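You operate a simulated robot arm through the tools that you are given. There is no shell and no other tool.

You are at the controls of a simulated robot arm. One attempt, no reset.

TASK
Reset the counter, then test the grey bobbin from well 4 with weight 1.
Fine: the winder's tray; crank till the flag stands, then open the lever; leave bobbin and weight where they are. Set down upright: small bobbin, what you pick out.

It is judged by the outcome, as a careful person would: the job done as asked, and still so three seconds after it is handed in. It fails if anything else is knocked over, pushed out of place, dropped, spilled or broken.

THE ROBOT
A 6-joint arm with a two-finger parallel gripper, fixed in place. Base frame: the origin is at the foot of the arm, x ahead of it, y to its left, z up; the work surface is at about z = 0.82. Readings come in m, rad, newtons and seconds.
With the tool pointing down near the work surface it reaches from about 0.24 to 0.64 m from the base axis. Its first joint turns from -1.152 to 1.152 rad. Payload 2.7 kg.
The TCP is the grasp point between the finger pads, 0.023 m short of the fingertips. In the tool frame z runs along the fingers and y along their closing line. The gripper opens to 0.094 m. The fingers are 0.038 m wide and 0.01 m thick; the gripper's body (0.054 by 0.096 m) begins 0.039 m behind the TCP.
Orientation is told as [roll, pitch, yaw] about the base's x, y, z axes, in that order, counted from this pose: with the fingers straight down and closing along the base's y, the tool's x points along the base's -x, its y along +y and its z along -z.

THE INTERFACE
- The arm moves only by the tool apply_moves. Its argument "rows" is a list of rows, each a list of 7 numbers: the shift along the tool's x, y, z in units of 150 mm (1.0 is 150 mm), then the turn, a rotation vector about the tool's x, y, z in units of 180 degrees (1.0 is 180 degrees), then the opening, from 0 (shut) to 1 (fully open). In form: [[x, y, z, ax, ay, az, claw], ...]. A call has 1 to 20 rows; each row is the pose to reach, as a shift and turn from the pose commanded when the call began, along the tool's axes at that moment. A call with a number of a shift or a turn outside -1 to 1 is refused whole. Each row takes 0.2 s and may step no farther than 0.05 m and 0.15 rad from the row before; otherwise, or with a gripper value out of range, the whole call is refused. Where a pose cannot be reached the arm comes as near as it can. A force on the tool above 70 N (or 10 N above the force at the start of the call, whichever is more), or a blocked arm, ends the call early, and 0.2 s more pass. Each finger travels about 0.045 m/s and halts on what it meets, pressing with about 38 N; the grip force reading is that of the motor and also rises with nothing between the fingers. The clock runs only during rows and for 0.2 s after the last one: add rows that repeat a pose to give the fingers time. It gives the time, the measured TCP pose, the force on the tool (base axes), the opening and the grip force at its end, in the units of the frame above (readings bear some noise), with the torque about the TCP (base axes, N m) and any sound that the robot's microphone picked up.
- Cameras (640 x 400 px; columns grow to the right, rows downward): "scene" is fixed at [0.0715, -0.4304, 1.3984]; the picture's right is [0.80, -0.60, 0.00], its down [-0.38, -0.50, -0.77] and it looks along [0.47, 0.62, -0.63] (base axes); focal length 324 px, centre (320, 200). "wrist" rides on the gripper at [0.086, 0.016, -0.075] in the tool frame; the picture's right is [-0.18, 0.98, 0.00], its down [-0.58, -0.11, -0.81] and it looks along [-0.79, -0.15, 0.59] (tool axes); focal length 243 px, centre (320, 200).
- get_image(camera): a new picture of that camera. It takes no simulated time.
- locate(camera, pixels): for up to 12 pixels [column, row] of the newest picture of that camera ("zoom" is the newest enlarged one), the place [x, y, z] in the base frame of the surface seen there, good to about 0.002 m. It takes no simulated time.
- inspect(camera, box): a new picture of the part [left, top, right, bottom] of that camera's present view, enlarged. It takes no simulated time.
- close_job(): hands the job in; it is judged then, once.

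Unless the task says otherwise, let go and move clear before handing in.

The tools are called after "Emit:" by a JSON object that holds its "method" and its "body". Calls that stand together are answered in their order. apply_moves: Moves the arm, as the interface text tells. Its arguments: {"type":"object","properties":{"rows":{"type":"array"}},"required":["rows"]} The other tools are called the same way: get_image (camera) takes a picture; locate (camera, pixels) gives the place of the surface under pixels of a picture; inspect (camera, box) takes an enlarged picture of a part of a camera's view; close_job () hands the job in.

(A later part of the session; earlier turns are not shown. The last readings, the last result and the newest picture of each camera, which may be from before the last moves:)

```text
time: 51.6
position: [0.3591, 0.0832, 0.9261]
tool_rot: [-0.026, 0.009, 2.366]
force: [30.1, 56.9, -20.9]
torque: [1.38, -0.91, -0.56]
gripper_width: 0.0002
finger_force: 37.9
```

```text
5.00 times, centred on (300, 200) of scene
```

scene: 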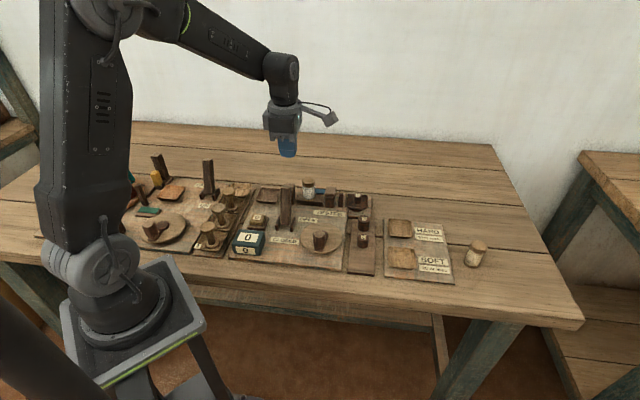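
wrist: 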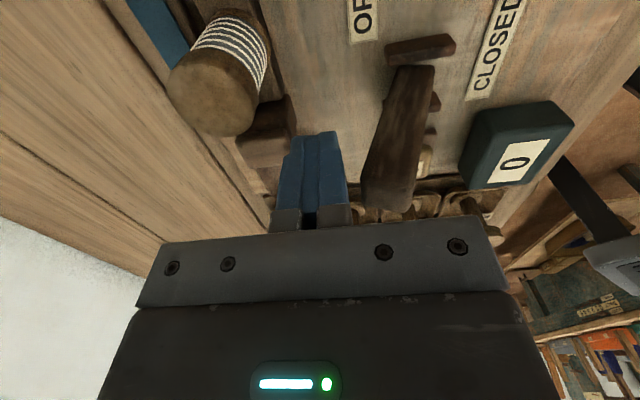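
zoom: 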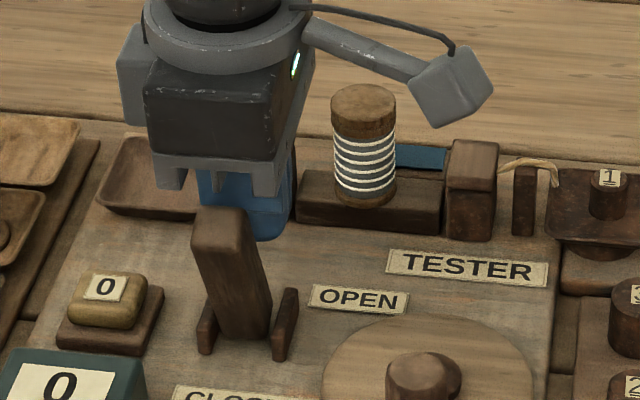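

The push met a stop (about 65 N) with the lever leaning forward toward CLOSED. I'll back off and look at the result.

Emit:
{"method": "apply_moves", "body": {"rows": [[0, -0.08, 0, 0, 0, 0, 0], [0, -0.2, 0, 0, 0, 0, 0], [0, -0.3, 0, 0, 0, 0, 0]]}}

Emit:
{"method": "apply_moves", "body": {"rows": [[0, 0, -0.25, 0, 0, 0, 0], [0, 0, -0.5, 0, 0, 0, 0], [0, 0, -0.75, 0, 0, 0, 0], [0, 0, -0.9, 0, 0, 0, 0]]}}

Emit:
{"method": "get_image", "body": {"camera": "scene"}}

Emit:
{"method": "inspect", "body": {"camera": "scene", "box": [240, 170, 360, 250]}}

Emit:
{"method": "get_image", "body": {"camera": "wrist"}}

```text
time: 52.4
position: [0.3839, 0.1061, 0.9248]
tool_rot: [0.003, 0.0, 2.364]
force: [-0.3, -0.2, -0.1]
torque: [-0.03, 0.01, 0.0]
gripper_width: 0.0
finger_force: 38.6
```

```text
time: 53.4
position: [0.3838, 0.1067, 1.0609]
tool_rot: [0.0, 0.0, 2.367]
force: [-0.1, 0.0, 0.1]
torque: [0.02, -0.02, -0.01]
gripper_width: 0.0
finger_force: 38.0
```

```text
taken
```

scene: 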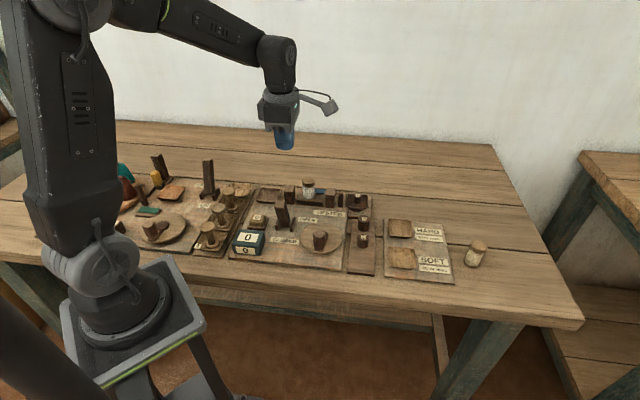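

```text
5.00 times, centred on (300, 210) of scene
```

zoom: 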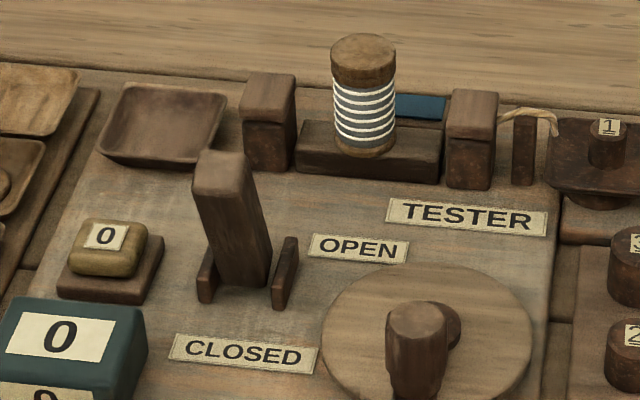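

```text
taken
```

wrist: 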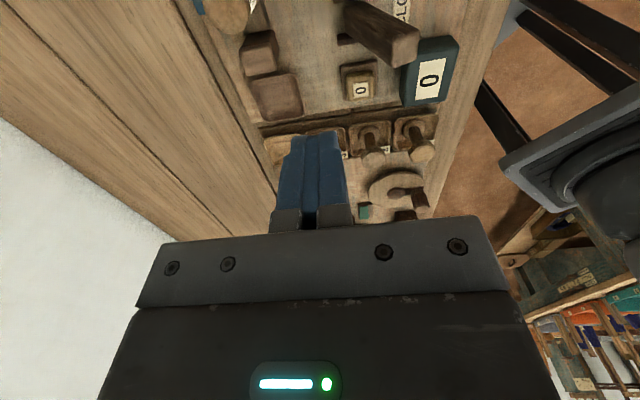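

The lever now leans toward the CLOSED label, but I want to know how far; I'll measure its top and base.

Emit:
{"method": "locate", "body": {"camera": "scene", "pixels": [[284, 203], [280, 204], [288, 202], [283, 198], [287, 225], [285, 215]]}}

Emit:
{"method": "inspect", "body": {"camera": "wrist", "box": [320, 0, 460, 110]}}

Emit:
{"method": "locate", "body": {"camera": "zoom", "pixels": [[400, 180], [430, 215], [370, 200], [300, 100], [220, 60], [350, 150], [450, 170], [410, 270]]}}

```text
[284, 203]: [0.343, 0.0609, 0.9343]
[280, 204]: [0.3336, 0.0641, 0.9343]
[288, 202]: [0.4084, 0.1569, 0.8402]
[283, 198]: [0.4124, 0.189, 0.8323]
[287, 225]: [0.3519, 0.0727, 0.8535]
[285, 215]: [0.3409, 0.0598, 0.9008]
```

```text
3.64 times, centred on (390, 55) of wrist
```

zoom: 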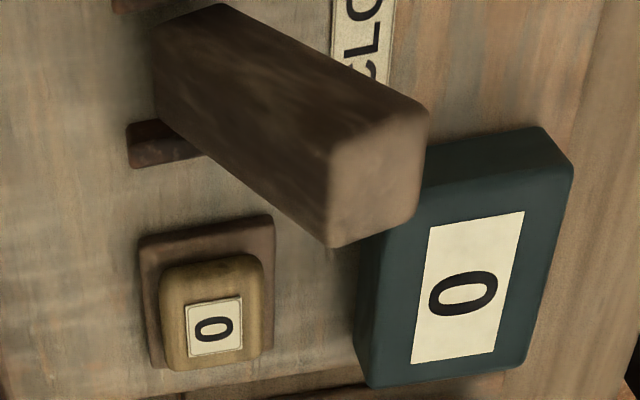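

```text
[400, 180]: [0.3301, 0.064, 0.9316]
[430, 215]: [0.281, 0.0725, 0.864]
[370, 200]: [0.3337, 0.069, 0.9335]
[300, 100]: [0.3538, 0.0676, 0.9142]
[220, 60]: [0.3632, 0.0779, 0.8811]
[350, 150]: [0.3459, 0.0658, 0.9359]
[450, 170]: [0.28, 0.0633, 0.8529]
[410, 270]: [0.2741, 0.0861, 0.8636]
```

The lever top moved symmetrically to the closed side, so it is closed at its stop. Next I measure the crank's disc, hub and handle.

Emit:
{"method": "inspect", "body": {"camera": "scene", "box": [290, 215, 354, 265]}}

Emit:
{"method": "locate", "body": {"camera": "zoom", "pixels": [[300, 155], [280, 140], [320, 145], [285, 160], [365, 150], [350, 135], [105, 195], [525, 195], [320, 75], [300, 300], [200, 280], [450, 270]]}}

```text
8.00 times, centred on (322, 240) of scene
```

zoom: 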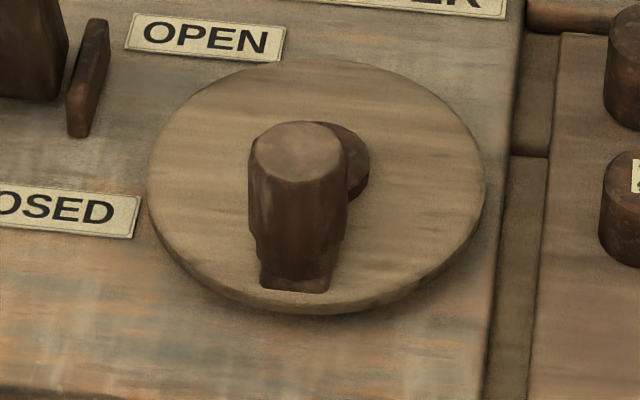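

```text
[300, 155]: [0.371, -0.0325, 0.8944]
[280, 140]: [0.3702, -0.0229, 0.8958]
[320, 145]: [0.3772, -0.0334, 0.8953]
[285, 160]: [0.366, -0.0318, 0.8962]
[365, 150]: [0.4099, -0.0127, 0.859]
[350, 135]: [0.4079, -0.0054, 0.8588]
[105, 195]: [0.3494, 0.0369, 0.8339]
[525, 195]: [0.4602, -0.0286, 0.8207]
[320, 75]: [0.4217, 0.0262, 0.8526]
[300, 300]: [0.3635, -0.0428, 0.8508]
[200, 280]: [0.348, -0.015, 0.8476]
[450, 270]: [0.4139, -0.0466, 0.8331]
```

I'll locate disc edges to get the crank's centre and radius.

Emit:
{"method": "locate", "body": {"camera": "zoom", "pixels": [[160, 175], [475, 190], [315, 66], [335, 297], [220, 95], [420, 95], [200, 265], [430, 255], [338, 130], [368, 175], [255, 150], [345, 150]]}}

```text
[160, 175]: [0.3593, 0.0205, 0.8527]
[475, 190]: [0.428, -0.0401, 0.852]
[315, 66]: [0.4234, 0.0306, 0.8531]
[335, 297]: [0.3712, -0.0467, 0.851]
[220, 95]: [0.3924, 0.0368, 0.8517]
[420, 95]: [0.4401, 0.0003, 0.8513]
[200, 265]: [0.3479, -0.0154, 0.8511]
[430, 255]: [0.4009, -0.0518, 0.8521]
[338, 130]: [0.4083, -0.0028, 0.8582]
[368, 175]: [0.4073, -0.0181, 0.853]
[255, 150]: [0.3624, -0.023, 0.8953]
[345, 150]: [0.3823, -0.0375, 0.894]
```

Crank centre ≈(0.3955, -0.008), handle centre radius ≈0.034 at angle ≈223°, handle top z 0.895. I'll take the closed fingers to the side of the handle (at 283° on that circle) to push it clockwise.

Emit:
{"method": "apply_moves", "body": {"rows": [[0.15, 0.12, 0, 0, 0, 0, 0], [0.35, 0.27, 0, 0, 0, 0, 0], [0.55, 0.43, 0, 0, 0, 0, 0], [0.781, 0.612, 0.05, 0, 0, 0, 0], [0.781, 0.612, 0.3, 0, 0, 0, 0], [0.781, 0.612, 0.6, 0, 0, 0, 0], [0.781, 0.612, 0.6, 0, 0, 0, 0]]}}

Emit:
{"method": "get_image", "body": {"camera": "wrist"}}

Emit:
{"method": "inspect", "body": {"camera": "scene", "box": [280, 190, 370, 265]}}

```text
time: 55.0
position: [0.3999, -0.0397, 0.9705]
tool_rot: [0.001, 0.0, 2.363]
force: [-0.3, 0.6, -0.4]
torque: [0.01, -0.04, 0.04]
gripper_width: 0.0
finger_force: 38.2
```

```text
taken
```

wrist: 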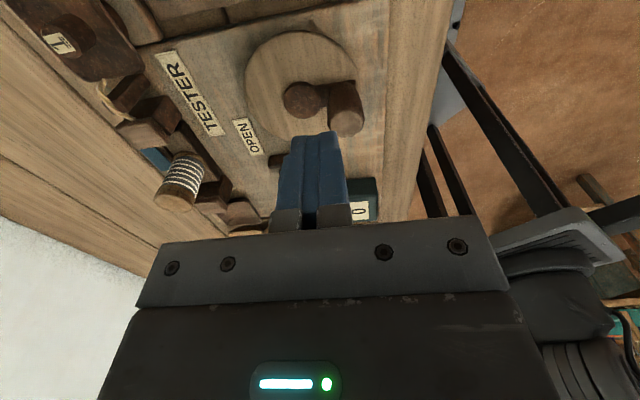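

```text
5.33 times, centred on (325, 228) of scene
```

zoom: 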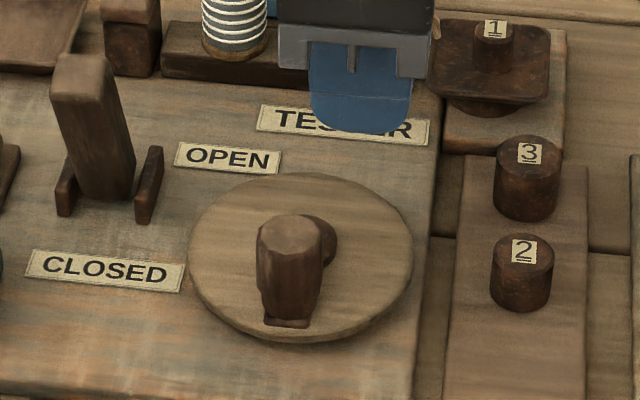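

The wrist view shows hub (303,98) and handle (346,105). I'll measure them from here to confirm the geometry.

Emit:
{"method": "inspect", "body": {"camera": "wrist", "box": [240, 20, 380, 140]}}

Emit:
{"method": "locate", "body": {"camera": "wrist", "pixels": [[304, 99], [290, 99], [318, 99], [304, 86], [346, 120], [335, 120], [358, 118], [346, 112], [348, 130], [250, 85], [353, 70], [300, 35]]}}

```text
3.33 times, centred on (310, 80) of wrist
```

zoom: 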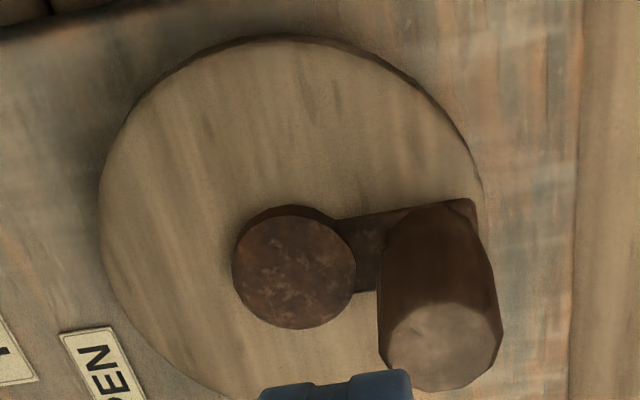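

```text
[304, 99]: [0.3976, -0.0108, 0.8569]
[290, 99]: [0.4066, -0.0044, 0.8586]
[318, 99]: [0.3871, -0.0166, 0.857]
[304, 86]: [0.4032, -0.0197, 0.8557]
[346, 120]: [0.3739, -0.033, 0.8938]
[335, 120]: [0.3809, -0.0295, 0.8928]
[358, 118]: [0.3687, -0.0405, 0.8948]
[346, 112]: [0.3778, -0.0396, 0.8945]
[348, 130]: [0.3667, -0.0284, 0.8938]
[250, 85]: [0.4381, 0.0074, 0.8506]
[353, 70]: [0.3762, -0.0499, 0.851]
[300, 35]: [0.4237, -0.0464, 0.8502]
```

Hub centre is ≈(0.3965, -0.0087) and the handle ≈(0.371, -0.032). I need a bit more room from the handle before descending, so I shift along the circle to ≈305° and go down to fingertip z≈0.877.

Emit:
{"method": "apply_moves", "body": {"rows": [[0.053, -0.085, 0, 0, 0, 0, 0], [0.053, -0.085, 0.2, 0, 0, 0, 0], [0.053, -0.085, 0.35, 0, 0, 0, 0], [0.053, -0.085, 0.47, 0, 0, 0, 0], [0.053, -0.085, 0.47, 0, 0, 0, 0]]}}

Emit:
{"method": "get_image", "body": {"camera": "wrist"}}

Emit:
{"method": "inspect", "body": {"camera": "scene", "box": [280, 190, 370, 265]}}

```text
time: 56.2
position: [0.418, -0.0348, 0.8981]
tool_rot: [0.001, -0.001, 2.364]
force: [-0.4, -0.3, 0.1]
torque: [-0.02, 0.02, 0.01]
gripper_width: 0.0
finger_force: 38.2
```

```text
taken
```

wrist: 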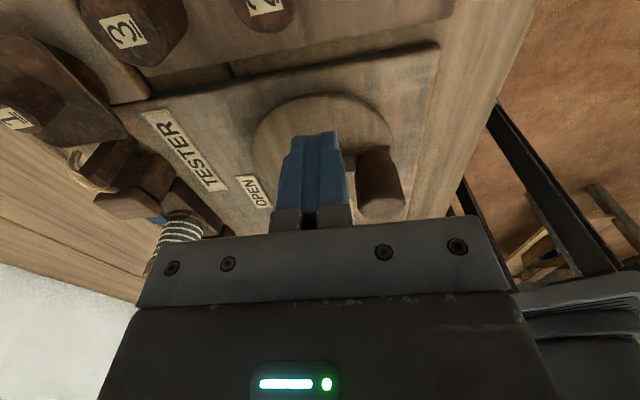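

```text
5.33 times, centred on (325, 228) of scene
```

zoom: 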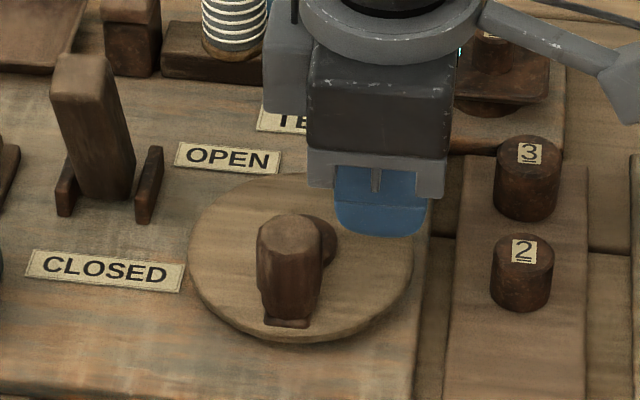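

The fingers are down beside the handle with clearance. I'll sweep about 105° clockwise on the circle and watch the force and counter.

Emit:
{"method": "apply_moves", "body": {"rows": [[-0.0176, 0.0574, 0, 0, 0, 0, 0], [-0.0494, 0.1083, 0, 0, 0, 0, 0], [-0.0934, 0.1492, 0, 0, 0, 0, 0], [-0.1464, 0.1774, 0, 0, 0, 0, 0], [-0.2049, 0.1909, 0, 0, 0, 0, 0], [-0.2649, 0.1887, 0, 0, 0, 0, 0], [-0.3223, 0.1711, 0, 0, 0, 0, 0]]}}

Emit:
{"method": "get_image", "body": {"camera": "wrist"}}

Emit:
{"method": "inspect", "body": {"camera": "scene", "box": [230, 170, 370, 265]}}

```text
time: 57.1
position: [0.4001, -0.0466, 0.9003]
tool_rot: [-0.015, 0.027, 2.368]
force: [13.9, -13.0, -14.1]
torque: [-0.13, -0.33, 0.2]
gripper_width: 0.0001
finger_force: 38.3
stopped in row 4: the force on the tool passed its limit at 80 N (the readings are from after the stop); the commanded pose is now the measured one
```

```text
taken
```

wrist: 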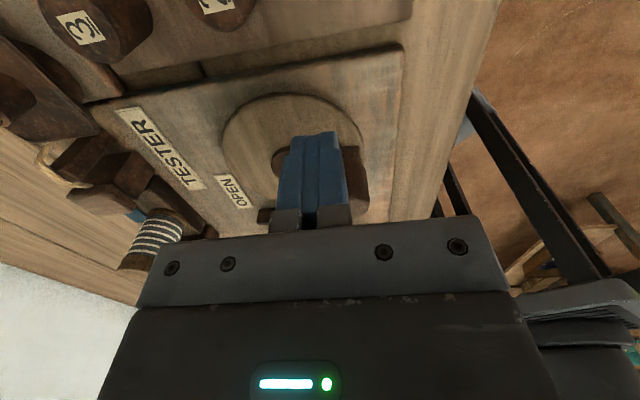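

```text
4.21 times, centred on (300, 218) of scene
```

zoom: 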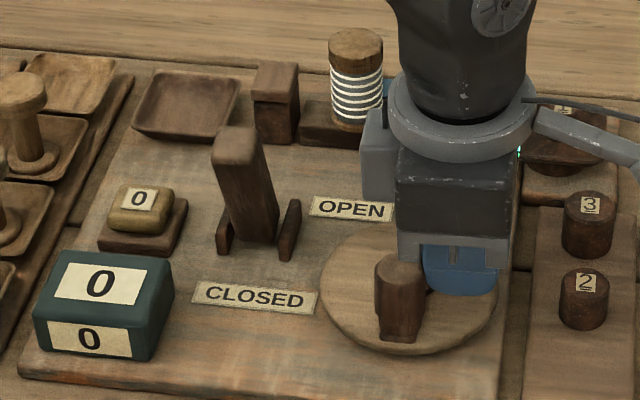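

Clockwise is blocked: 80 N with a well-aligned push and the handle did not move, counter still 0, so the crank likely turns counter-clockwise only. I'll back off, rise and straighten the tool.

Emit:
{"method": "apply_moves", "body": {"rows": [[0.05, 0, 0, -0.0048, -0.0086, 0, 0], [0.1, 0, 0, -0.0048, -0.0086, 0, 0], [0.1, 0, -0.2, -0.0048, -0.0086, 0, 0], [0.1, 0, -0.4, -0.0048, -0.0086, 0, 0], [0.1, 0, -0.5, -0.0048, -0.0086, 0, 0]]}}

Emit:
{"method": "inspect", "body": {"camera": "scene", "box": [230, 170, 370, 265]}}

Emit:
{"method": "inspect", "body": {"camera": "wrist", "box": [200, 20, 380, 140]}}

```text
time: 58.3
position: [0.4079, -0.0549, 0.9758]
tool_rot: [0.002, -0.006, 2.368]
force: [-0.9, 0.1, 0.2]
torque: [0.01, 0.01, -0.05]
gripper_width: 0.0003
finger_force: 38.2
```

```text
4.21 times, centred on (300, 218) of scene
```

zoom: 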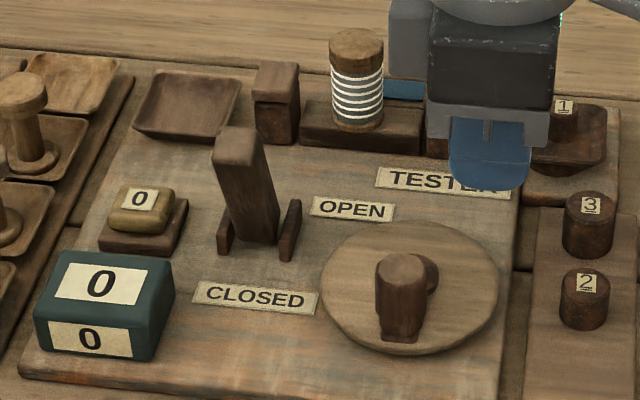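

```text
3.33 times, centred on (290, 80) of wrist
```

zoom: 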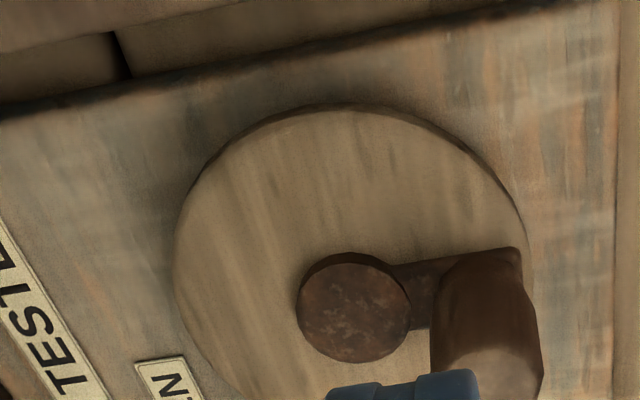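

The handle stayed put and nothing else moved. I'll go around to the other side of the handle (≈140° on the circle) and descend there.

Emit:
{"method": "apply_moves", "body": {"rows": [[-0.15, -0.04, 0, 0.0006, 0.0019, 0, 0], [-0.3, -0.09, 0, 0.0006, 0.0019, 0, 0], [-0.45, -0.13, 0, 0.0006, 0.0019, 0, 0], [-0.509, -0.148, 0, 0.0006, 0.0019, 0, 0], [-0.509, -0.148, 0, 0.0006, 0.0019, 0, 0]]}}

Emit:
{"method": "get_image", "body": {"camera": "wrist"}}

Emit:
{"method": "inspect", "body": {"camera": "scene", "box": [230, 170, 370, 265]}}

```text
time: 59.5
position: [0.3678, 0.0152, 0.9771]
tool_rot: [0.0, 0.0, 2.368]
force: [0.0, -0.5, 0.0]
torque: [0.0, 0.01, 0.03]
gripper_width: 0.0
finger_force: 37.8
```

```text
taken
```

wrist: 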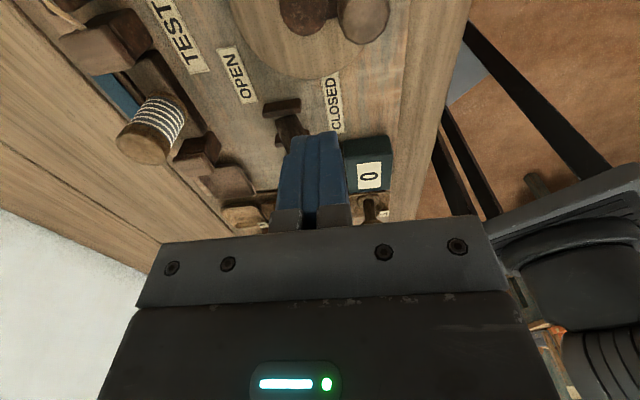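

```text
4.21 times, centred on (300, 218) of scene
```

zoom: 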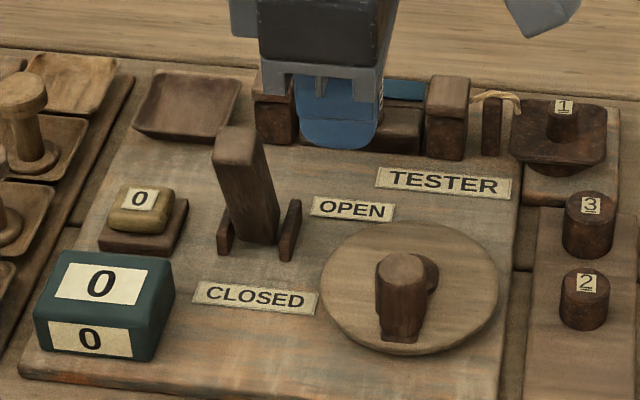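

The tool is at ≈140° on the crank circle with lever clearance. I'll descend to fingertip z≈0.877.

Emit:
{"method": "apply_moves", "body": {"rows": [[0, 0, 0.15, 0, 0, 0, 0], [0, 0, 0.3, 0, 0, 0, 0], [0, 0, 0.42, 0, 0, 0, 0], [0, 0, 0.513, 0, 0, 0, 0], [0, 0, 0.513, 0, 0, 0, 0]]}}

Emit:
{"method": "get_image", "body": {"camera": "wrist"}}

Emit:
{"method": "inspect", "body": {"camera": "scene", "box": [230, 170, 370, 265]}}

```text
time: 60.7
position: [0.3671, 0.015, 0.8984]
tool_rot: [0.0, 0.0, 2.368]
force: [-0.2, -0.6, -0.8]
torque: [0.0, 0.04, 0.01]
gripper_width: 0.0001
finger_force: 38.2
```

```text
taken
```

wrist: 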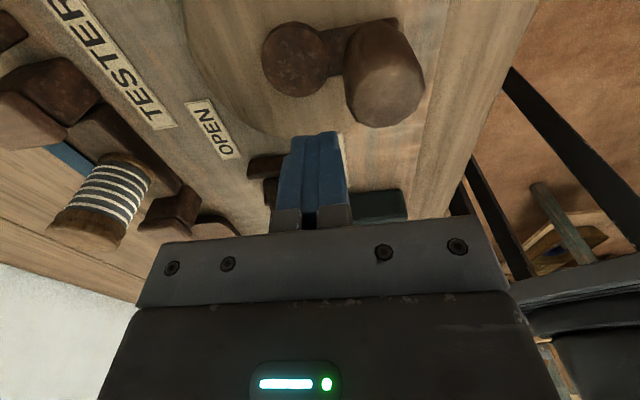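

```text
4.21 times, centred on (300, 218) of scene
```

zoom: 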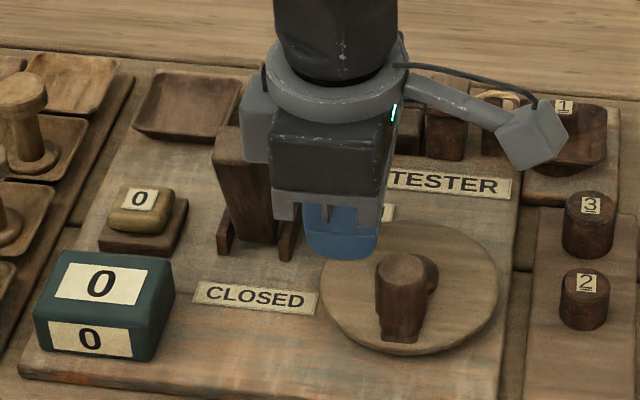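

Now I'll sweep counter-clockwise from 140° to 215° on the circle and read force and counter.

Emit:
{"method": "apply_moves", "body": {"rows": [[0.0289, 0.0547, 0, 0, 0, 0, 0], [0.056, 0.1083, 0, 0, 0, 0, 0], [0.096, 0.1531, 0, 0, 0, 0, 0], [0.1462, 0.186, 0, 0, 0, 0, 0], [0.2033, 0.2047, 0, 0, 0, 0, 0]]}}

Emit:
{"method": "get_image", "body": {"camera": "wrist"}}

Emit:
{"method": "inspect", "body": {"camera": "scene", "box": [230, 170, 370, 265]}}

```text
time: 61.9
position: [0.3696, -0.0292, 0.8991]
tool_rot: [0.002, 0.0, 2.367]
force: [0.5, -0.3, -0.5]
torque: [0.03, -0.02, 0.02]
gripper_width: 0.0001
finger_force: 38.3
```

```text
taken
```

wrist: 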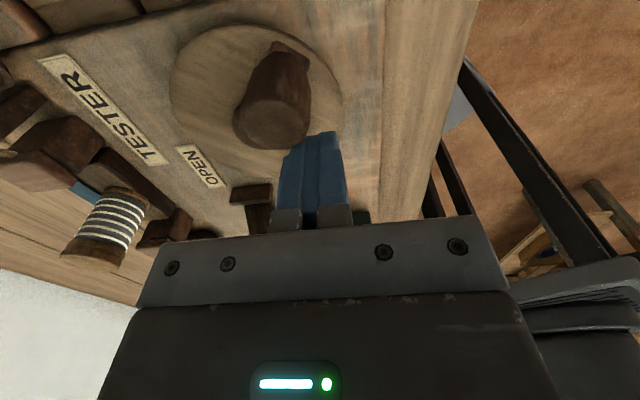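

```text
4.21 times, centred on (300, 218) of scene
```

zoom: 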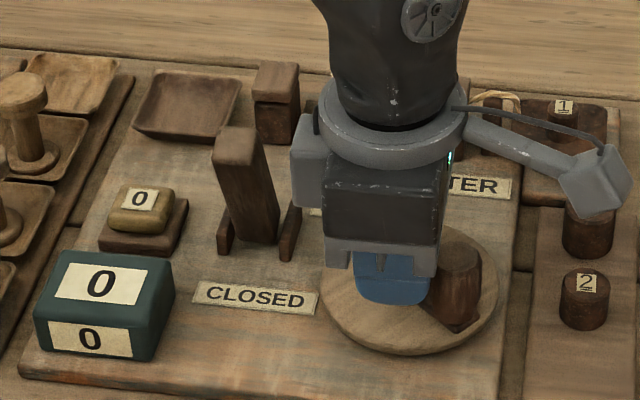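

The crank turns freely counter-clockwise; the counter still reads 0. I'll continue another half turn and look again.

Emit:
{"method": "apply_moves", "body": {"rows": [[0.0799, 0.001, 0, 0, 0, 0, 0], [0.1553, -0.0254, 0, 0, 0, 0, 0], [0.2171, -0.076, 0, 0, 0, 0, 0], [0.2579, -0.1447, 0, 0, 0, 0, 0], [0.2727, -0.2232, 0, 0, 0, 0, 0], [0.2598, -0.302, 0, 0, 0, 0, 0], [0.2207, -0.3717, 0, 0, 0, 0, 0], [0.1601, -0.4238, 0, 0, 0, 0, 0], [0.0854, -0.452, 0, 0, 0, 0, 0]]}}

Emit:
{"method": "get_image", "body": {"camera": "wrist"}}

Emit:
{"method": "inspect", "body": {"camera": "scene", "box": [230, 170, 370, 265]}}

```text
time: 63.9
position: [0.4239, 0.0108, 0.8991]
tool_rot: [0.0, -0.001, 2.365]
force: [0.9, -0.4, 0.2]
torque: [0.0, -0.02, -0.01]
gripper_width: 0.0
finger_force: 37.8
```

```text
taken
```

wrist: 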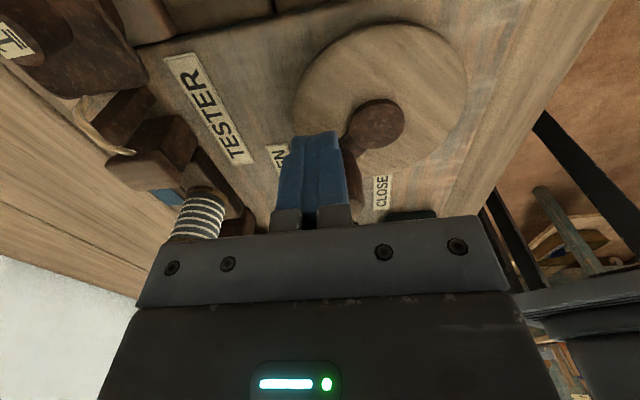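

```text
4.21 times, centred on (300, 218) of scene
```

zoom: 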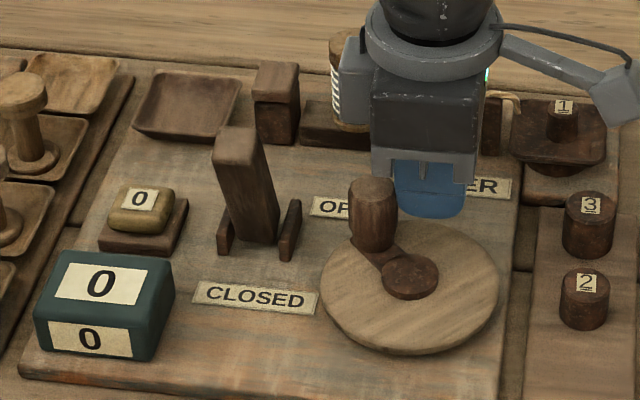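

The handle follows; the counter still reads 0 after about two-thirds of a turn. I'll do the other half turn and check.

Emit:
{"method": "apply_moves", "body": {"rows": [[-0.0799, -0.001, 0, 0, 0, 0, 0], [-0.1553, 0.0254, 0, 0, 0, 0, 0], [-0.2171, 0.076, 0, 0, 0, 0, 0], [-0.2579, 0.1447, 0, 0, 0, 0, 0], [-0.2727, 0.2232, 0, 0, 0, 0, 0], [-0.2598, 0.302, 0, 0, 0, 0, 0], [-0.2207, 0.3717, 0, 0, 0, 0, 0], [-0.1601, 0.4238, 0, 0, 0, 0, 0], [-0.0854, 0.452, 0, 0, 0, 0, 0]]}}

Emit:
{"method": "inspect", "body": {"camera": "scene", "box": [230, 170, 390, 265]}}

```text
time: 65.9
position: [0.369, -0.0298, 0.8976]
tool_rot: [0.001, -0.001, 2.368]
force: [-0.8, 0.2, -0.4]
torque: [0.02, -0.01, -0.02]
gripper_width: 0.0001
finger_force: 38.0
```

```text
4.00 times, centred on (310, 218) of scene
```

zoom: 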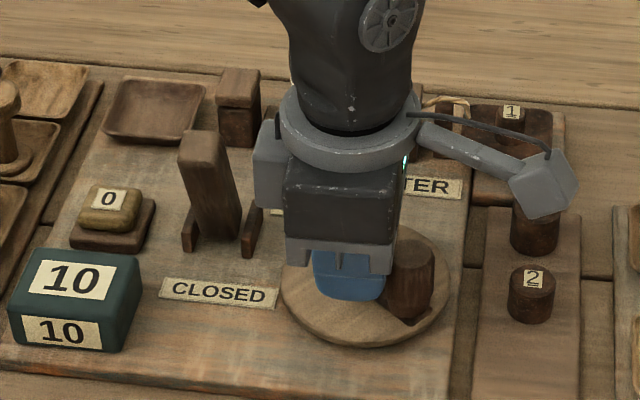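

The counter jumped to 10 after the full turn, so each turn counts 10. I'll check whether the blue flag has risen, from the wrist camera.

Emit:
{"method": "get_image", "body": {"camera": "wrist"}}

Emit:
{"method": "inspect", "body": {"camera": "wrist", "box": [0, 100, 260, 280]}}

```text
taken
```

wrist: 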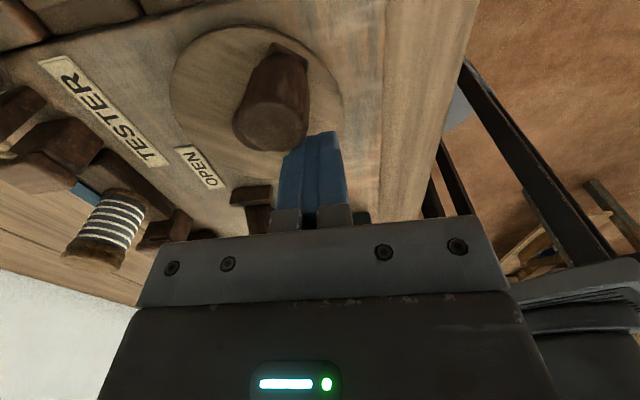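

```text
2.22 times, centred on (130, 190) of wrist
```

zoom: 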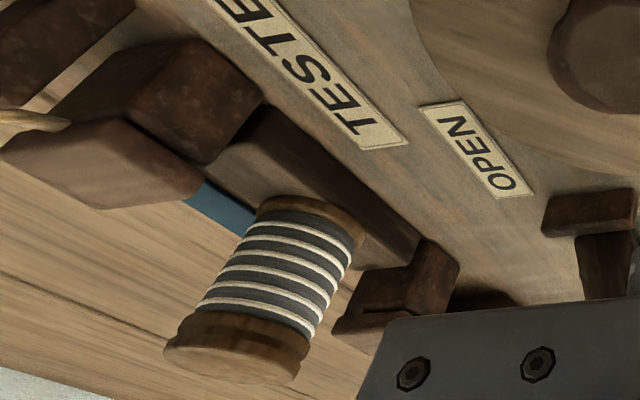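

The flag is still flat at count 10. I'll make one more full turn and check again.

Emit:
{"method": "apply_moves", "body": {"rows": [[0.0799, 0.001, 0, 0, 0, 0, 0], [0.1553, -0.0254, 0, 0, 0, 0, 0], [0.2171, -0.076, 0, 0, 0, 0, 0], [0.2579, -0.1447, 0, 0, 0, 0, 0], [0.2727, -0.2232, 0, 0, 0, 0, 0], [0.2598, -0.302, 0, 0, 0, 0, 0], [0.2207, -0.3717, 0, 0, 0, 0, 0], [0.1601, -0.4238, 0, 0, 0, 0, 0], [0.0854, -0.452, 0, 0, 0, 0, 0], [0.0055, -0.453, 0, 0, 0, 0, 0], [-0.0698, -0.4266, 0, 0, 0, 0, 0], [-0.1317, -0.376, 0, 0, 0, 0, 0], [-0.1724, -0.3073, 0, 0, 0, 0, 0], [-0.1873, -0.2288, 0, 0, 0, 0, 0], [-0.1744, -0.15, 0, 0, 0, 0, 0], [-0.1353, -0.0803, 0, 0, 0, 0, 0], [-0.0747, -0.0282, 0, 0, 0, 0, 0], [0, 0, 0, 0, 0, 0, 0]]}}

Emit:
{"method": "inspect", "body": {"camera": "scene", "box": [230, 170, 390, 265]}}

Emit:
{"method": "inspect", "body": {"camera": "wrist", "box": [0, 100, 260, 280]}}

```text
time: 69.4
position: [0.3718, -0.004, 0.901]
tool_rot: [-0.028, 0.02, 2.379]
force: [4.6, 5.7, 0.1]
torque: [0.06, -0.03, 0.1]
gripper_width: 0.0
finger_force: 38.2
stopped in row 17: the force on the tool passed its limit at 80 N (the readings are from after the stop); the commanded pose is now the measured one
```

```text
4.00 times, centred on (310, 218) of scene
```

zoom: 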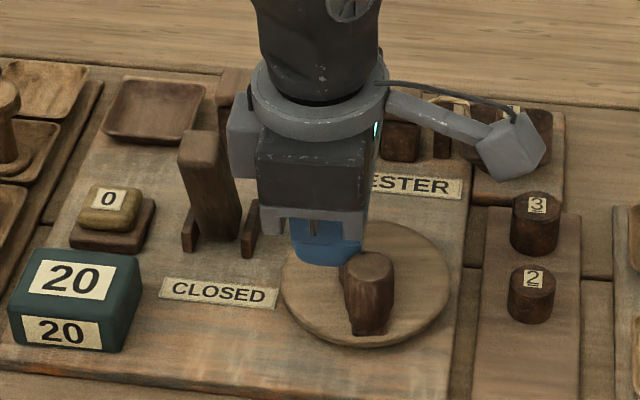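

```text
2.22 times, centred on (130, 190) of wrist
```

zoom: 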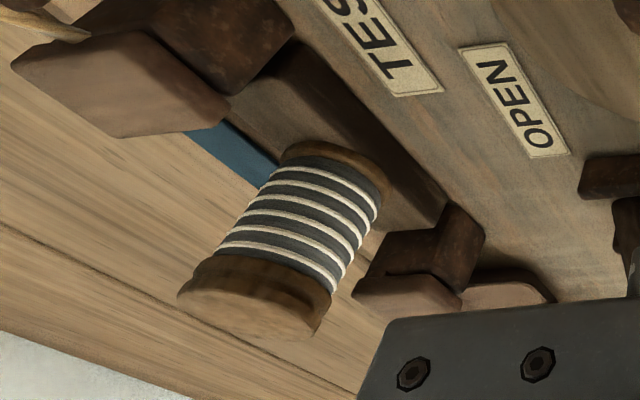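

The crank locked at count 20 (80 N stop) with the handle back at its starting place. I'll back off and rise so that I can see whether the flag stands.

Emit:
{"method": "apply_moves", "body": {"rows": [[-0.035, -0.035, 0, -0.0089, -0.0064, 0.0045, 0], [-0.07, -0.071, 0, -0.0089, -0.0064, 0.0045, 0], [-0.07, -0.071, -0.2, -0.0089, -0.0064, 0.0045, 0], [-0.07, -0.071, -0.45, -0.0089, -0.0064, 0.0045, 0], [-0.07, -0.071, -0.7, -0.0089, -0.0064, 0.0045, 0], [-0.07, -0.071, -0.9, -0.0089, -0.0064, 0.0045, 0]]}}

Emit:
{"method": "get_image", "body": {"camera": "scene"}}

Emit:
{"method": "inspect", "body": {"camera": "scene", "box": [230, 160, 390, 260]}}

Emit:
{"method": "get_image", "body": {"camera": "wrist"}}

```text
time: 70.8
position: [0.3686, 0.0088, 1.0364]
tool_rot: [0.002, -0.005, 2.364]
force: [1.0, 0.7, 0.1]
torque: [-0.02, 0.02, -0.01]
gripper_width: 0.0
finger_force: 38.0
```

```text
taken
```

scene: 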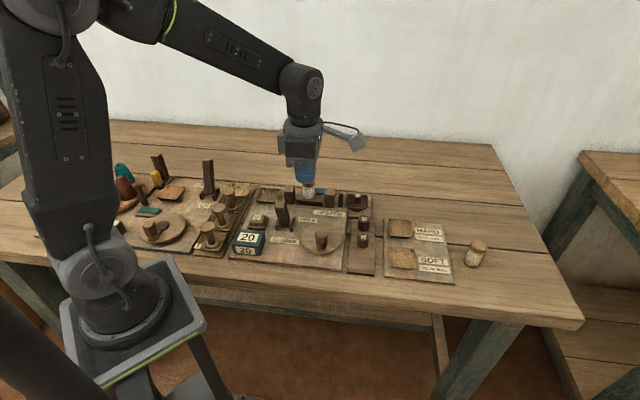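

```text
4.00 times, centred on (310, 210) of scene
```

zoom: 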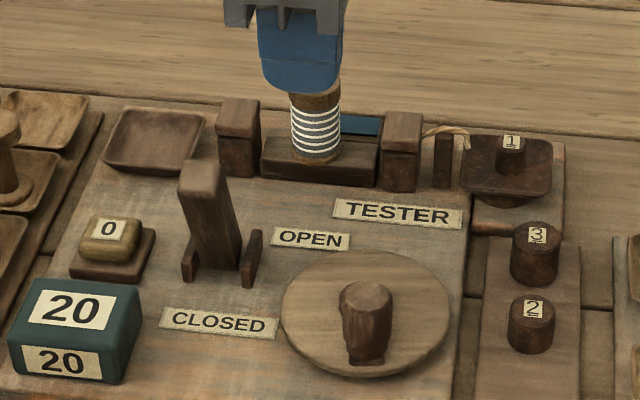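

```text
taken
```

wrist: 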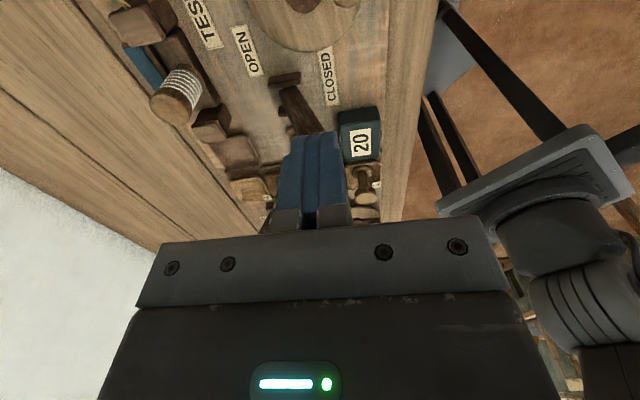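

The flag at zoom (360,125) still looks flat and the counter reads 20. I'll take a closer look at the flag, jaws and handle.

Emit:
{"method": "inspect", "body": {"camera": "scene", "box": [280, 170, 350, 214]}}

Emit:
{"method": "inspect", "body": {"camera": "scene", "box": [290, 215, 354, 265]}}

Emit:
{"method": "inspect", "body": {"camera": "wrist", "box": [90, 0, 350, 160]}}

```text
9.09 times, centred on (315, 192) of scene
```

zoom: 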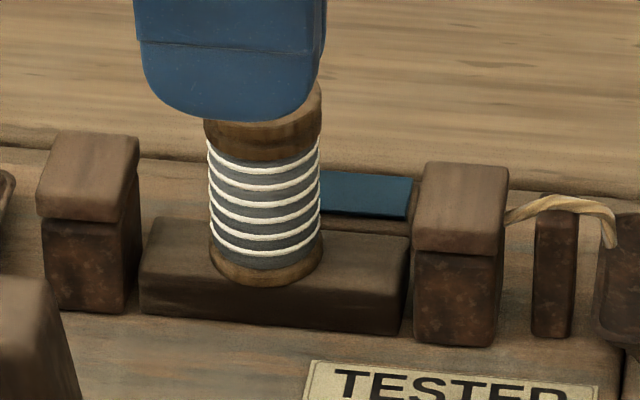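

```text
8.00 times, centred on (322, 240) of scene
```

zoom: 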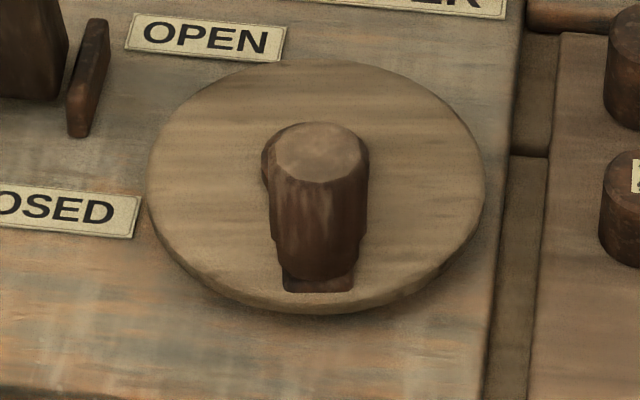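

```text
2.46 times, centred on (220, 80) of wrist
```

zoom: 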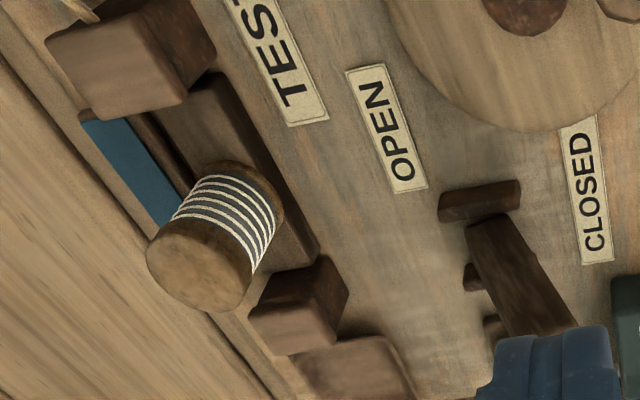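

The handle is about 13° past its home angle, the counter reads 20 and the flag is flat, so I need to know if the crank is truly locked or if my fingers just jammed. I'll come down again behind the handle for a gentle, well-aligned push.

Emit:
{"method": "get_image", "body": {"camera": "wrist"}}

Emit:
{"method": "locate", "body": {"camera": "scene", "pixels": [[322, 234], [320, 236], [318, 233], [325, 235]]}}

```text
taken
```

wrist: 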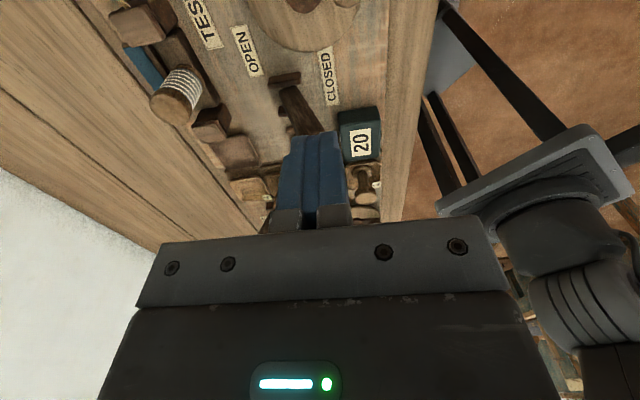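

```text
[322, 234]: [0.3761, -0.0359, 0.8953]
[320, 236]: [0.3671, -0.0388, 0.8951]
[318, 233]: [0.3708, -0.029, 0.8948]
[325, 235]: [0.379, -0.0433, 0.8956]
```

The handle is at ≈232°. I'll descend at ≈157° on the circle again.

Emit:
{"method": "apply_moves", "body": {"rows": [[0, 0.037, 0.2, 0.0006, 0.0016, 0, 0], [0, 0.037, 0.45, 0.0006, 0.0016, 0, 0], [0, 0.037, 0.65, 0.0006, 0.0016, 0, 0], [0, 0.037, 0.8, 0.0006, 0.0016, 0, 0], [0, 0.037, 0.909, 0.0006, 0.0016, 0, 0], [0, 0.037, 0.909, 0.0006, 0.0016, 0, 0]]}}

Emit:
{"method": "get_image", "body": {"camera": "wrist"}}

Emit:
{"method": "inspect", "body": {"camera": "scene", "box": [230, 170, 390, 265]}}

```text
time: 72.2
position: [0.3631, 0.0057, 0.8986]
tool_rot: [0.002, 0.002, 2.364]
force: [-0.1, -0.2, -0.1]
torque: [0.0, -0.01, -0.02]
gripper_width: 0.0003
finger_force: 38.0
```

```text
taken
```

wrist: 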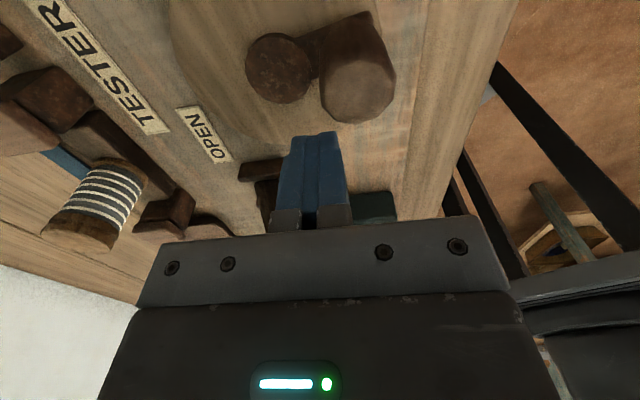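

```text
4.00 times, centred on (310, 218) of scene
```

zoom: 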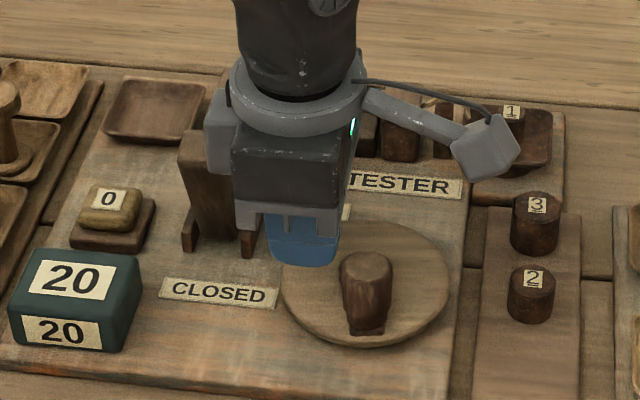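

The fingers are again beside the handle, clear of it. I'll advance in small steps and read the force.

Emit:
{"method": "apply_moves", "body": {"rows": [[0.0214, 0.0251, 0, 0, 0, 0, 0], [0.0366, 0.0487, 0, 0, 0, 0, 0], [0.0519, 0.0673, 0, 0, 0, 0, 0]]}}

Emit:
{"method": "inspect", "body": {"camera": "scene", "box": [230, 170, 390, 265]}}

```text
time: 73.0
position: [0.3615, -0.0064, 0.9007]
tool_rot: [0.003, 0.001, 2.363]
force: [0.6, 0.2, 0.3]
torque: [-0.02, 0.01, 0.01]
gripper_width: 0.0
finger_force: 38.1
```

```text
4.00 times, centred on (310, 218) of scene
```

zoom: 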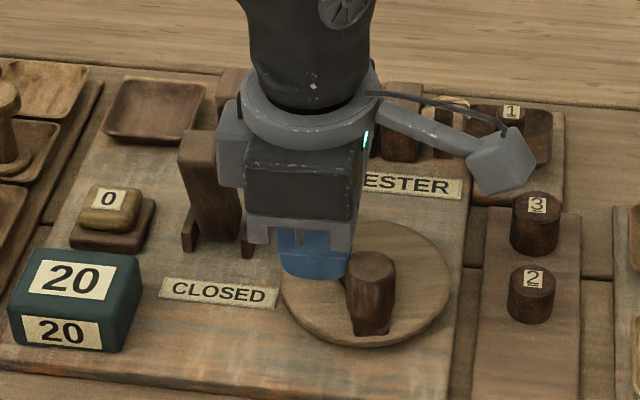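

Slow pushing moves the handle freely (force ≈0, handle advanced), so the earlier stop was only a wedge of the finger corner against the handle. I'll continue on a slightly larger orbit (46 mm) so the push leans inward and can't jam.

Emit:
{"method": "apply_moves", "body": {"rows": [[0.0152, 0.0456, 0, 0, 0, 0, 0], [0.0487, 0.0975, 0, 0, 0, 0, 0], [0.0975, 0.1432, 0, 0, 0, 0, 0], [0.161, 0.1518, 0, 0, 0, 0, 0], [0.2249, 0.147, 0, 0, 0, 0, 0], [0.2865, 0.129, 0, 0, 0, 0, 0], [0.3429, 0.0986, 0, 0, 0, 0, 0], [0.3918, 0.0571, 0, 0, 0, 0, 0], [0.431, 0.0064, 0, 0, 0, 0, 0], [0.4589, -0.0514, 0, 0, 0, 0, 0], [0.474, -0.1137, 0, 0, 0, 0, 0]]}}

Emit:
{"method": "inspect", "body": {"camera": "scene", "box": [230, 170, 390, 265]}}

Emit:
{"method": "get_image", "body": {"camera": "wrist"}}

```text
time: 75.4
position: [0.4232, -0.0445, 0.8987]
tool_rot: [0.002, 0.002, 2.363]
force: [-0.1, 0.1, 0.2]
torque: [0.02, 0.02, 0.02]
gripper_width: 0.0002
finger_force: 38.1
```

```text
4.00 times, centred on (310, 218) of scene
```

zoom: 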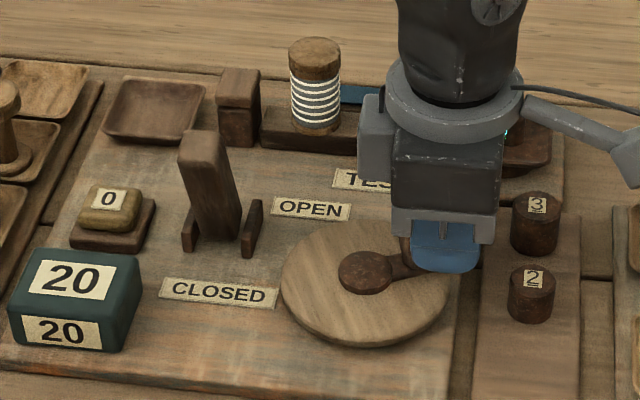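

```text
taken
```

wrist: 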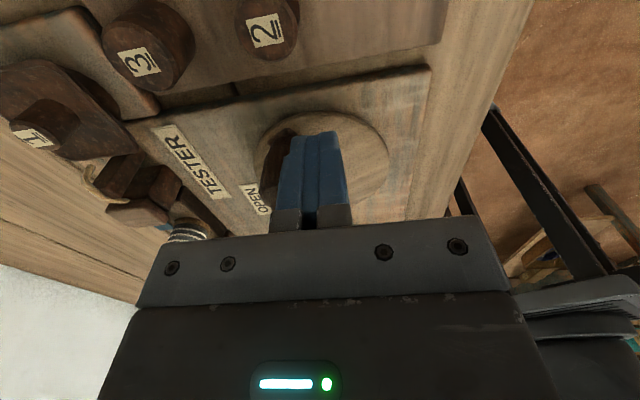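

It works smoothly with no force. I'll continue round to just before the handle's home angle.

Emit:
{"method": "apply_moves", "body": {"rows": [[0.0019, -0.0641, 0, 0, 0, 0, 0], [-0.0095, -0.1272, 0, 0, 0, 0, 0], [-0.0339, -0.1865, 0, 0, 0, 0, 0], [-0.07, -0.2395, 0, 0, 0, 0, 0], [-0.1164, -0.2838, 0, 0, 0, 0, 0], [-0.1709, -0.3175, 0, 0, 0, 0, 0], [-0.2313, -0.3391, 0, 0, 0, 0, 0], [-0.2948, -0.3477, 0, 0, 0, 0, 0], [-0.3587, -0.3429, 0, 0, 0, 0, 0], [-0.4203, -0.3249, 0, 0, 0, 0, 0], [-0.4767, -0.2945, 0, 0, 0, 0, 0], [-0.5256, -0.253, 0, 0, 0, 0, 0], [-0.5648, -0.2023, 0, 0, 0, 0, 0], [-0.5927, -0.1445, 0, 0, 0, 0, 0]]}}

Emit:
{"method": "inspect", "body": {"camera": "scene", "box": [230, 170, 390, 265]}}

Emit:
{"method": "get_image", "body": {"camera": "wrist"}}

```text
time: 78.4
position: [0.3756, 0.0328, 0.8998]
tool_rot: [-0.001, 0.004, 2.364]
force: [0.8, 0.4, -0.6]
torque: [0.01, -0.02, -0.01]
gripper_width: 0.0
finger_force: 37.7
```

```text
4.00 times, centred on (310, 218) of scene
```

zoom: 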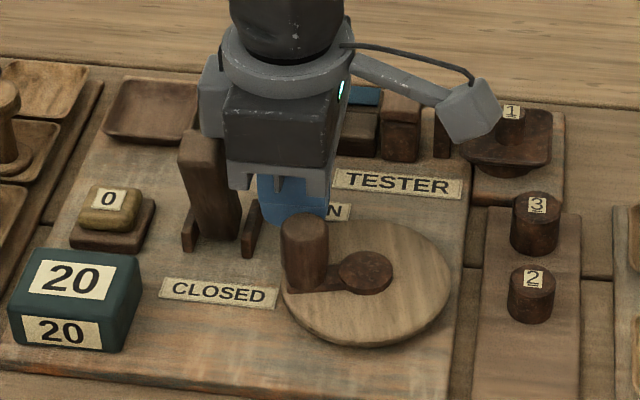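

```text
taken
```

wrist: 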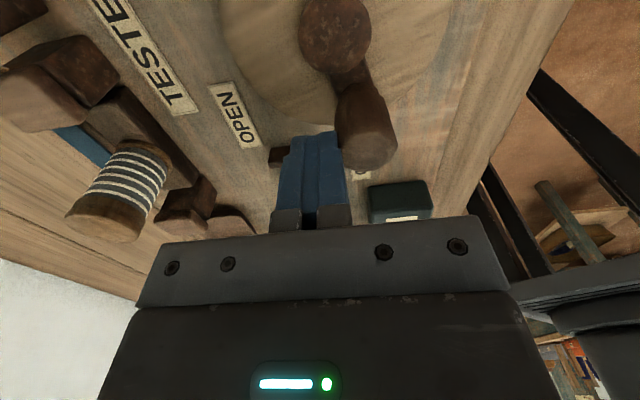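

The handle is at about 155°, counter 20, flag flat. I'll continue in finer steps through the home angle and stop just past it.

Emit:
{"method": "apply_moves", "body": {"rows": [[-0.0151, 0.0623, 0, 0, 0, 0, 0], [-0.017, 0.1264, 0, 0, 0, 0, 0], [-0.0056, 0.1895, 0, 0, 0, 0, 0], [0.0188, 0.2488, 0, 0, 0, 0, 0], [0.0416, 0.285, 0, 0, 0, 0, 0], [0.0693, 0.3176, 0, 0, 0, 0, 0]]}}

Emit:
{"method": "inspect", "body": {"camera": "scene", "box": [230, 170, 390, 265]}}

Emit:
{"method": "get_image", "body": {"camera": "wrist"}}

```text
time: 79.8
position: [0.3495, -0.0076, 0.8993]
tool_rot: [0.002, 0.003, 2.363]
force: [-0.4, -0.1, -0.2]
torque: [0.04, -0.01, 0.0]
gripper_width: 0.0
finger_force: 38.0
```

```text
4.00 times, centred on (310, 218) of scene
```

zoom: 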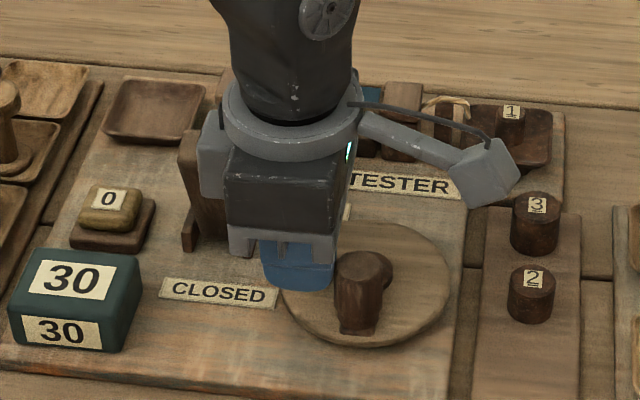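

```text
taken
```

wrist: 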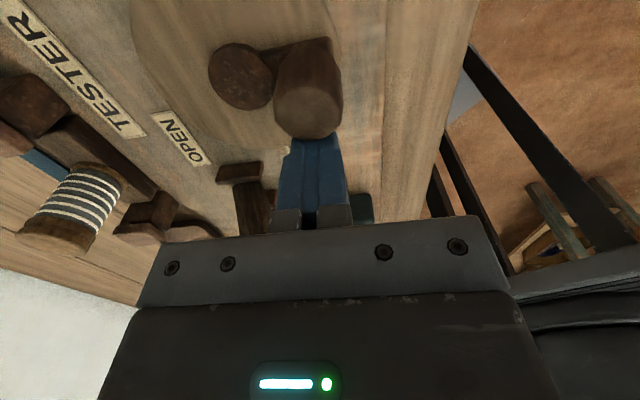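

The counter reads 30. I'll look closely at the flag.

Emit:
{"method": "inspect", "body": {"camera": "scene", "box": [290, 175, 350, 213]}}

Emit:
{"method": "inspect", "body": {"camera": "wrist", "box": [0, 80, 200, 260]}}

```text
10.53 times, centred on (320, 194) of scene
```

zoom: 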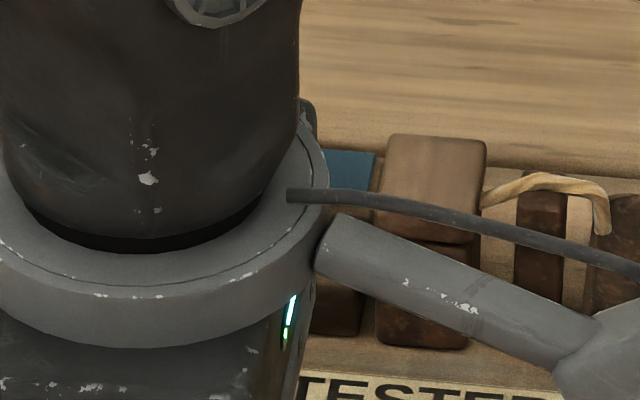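

```text
2.22 times, centred on (100, 170) of wrist
```

zoom: 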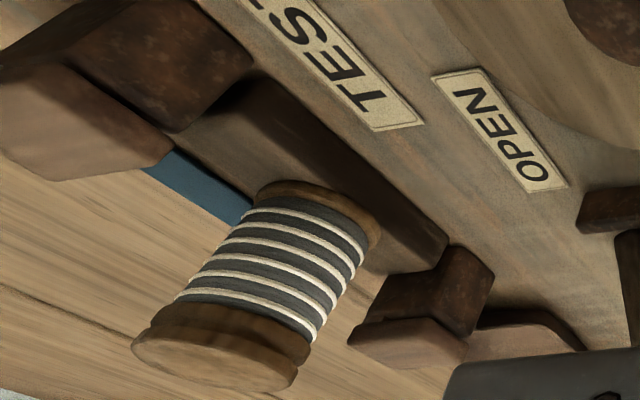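

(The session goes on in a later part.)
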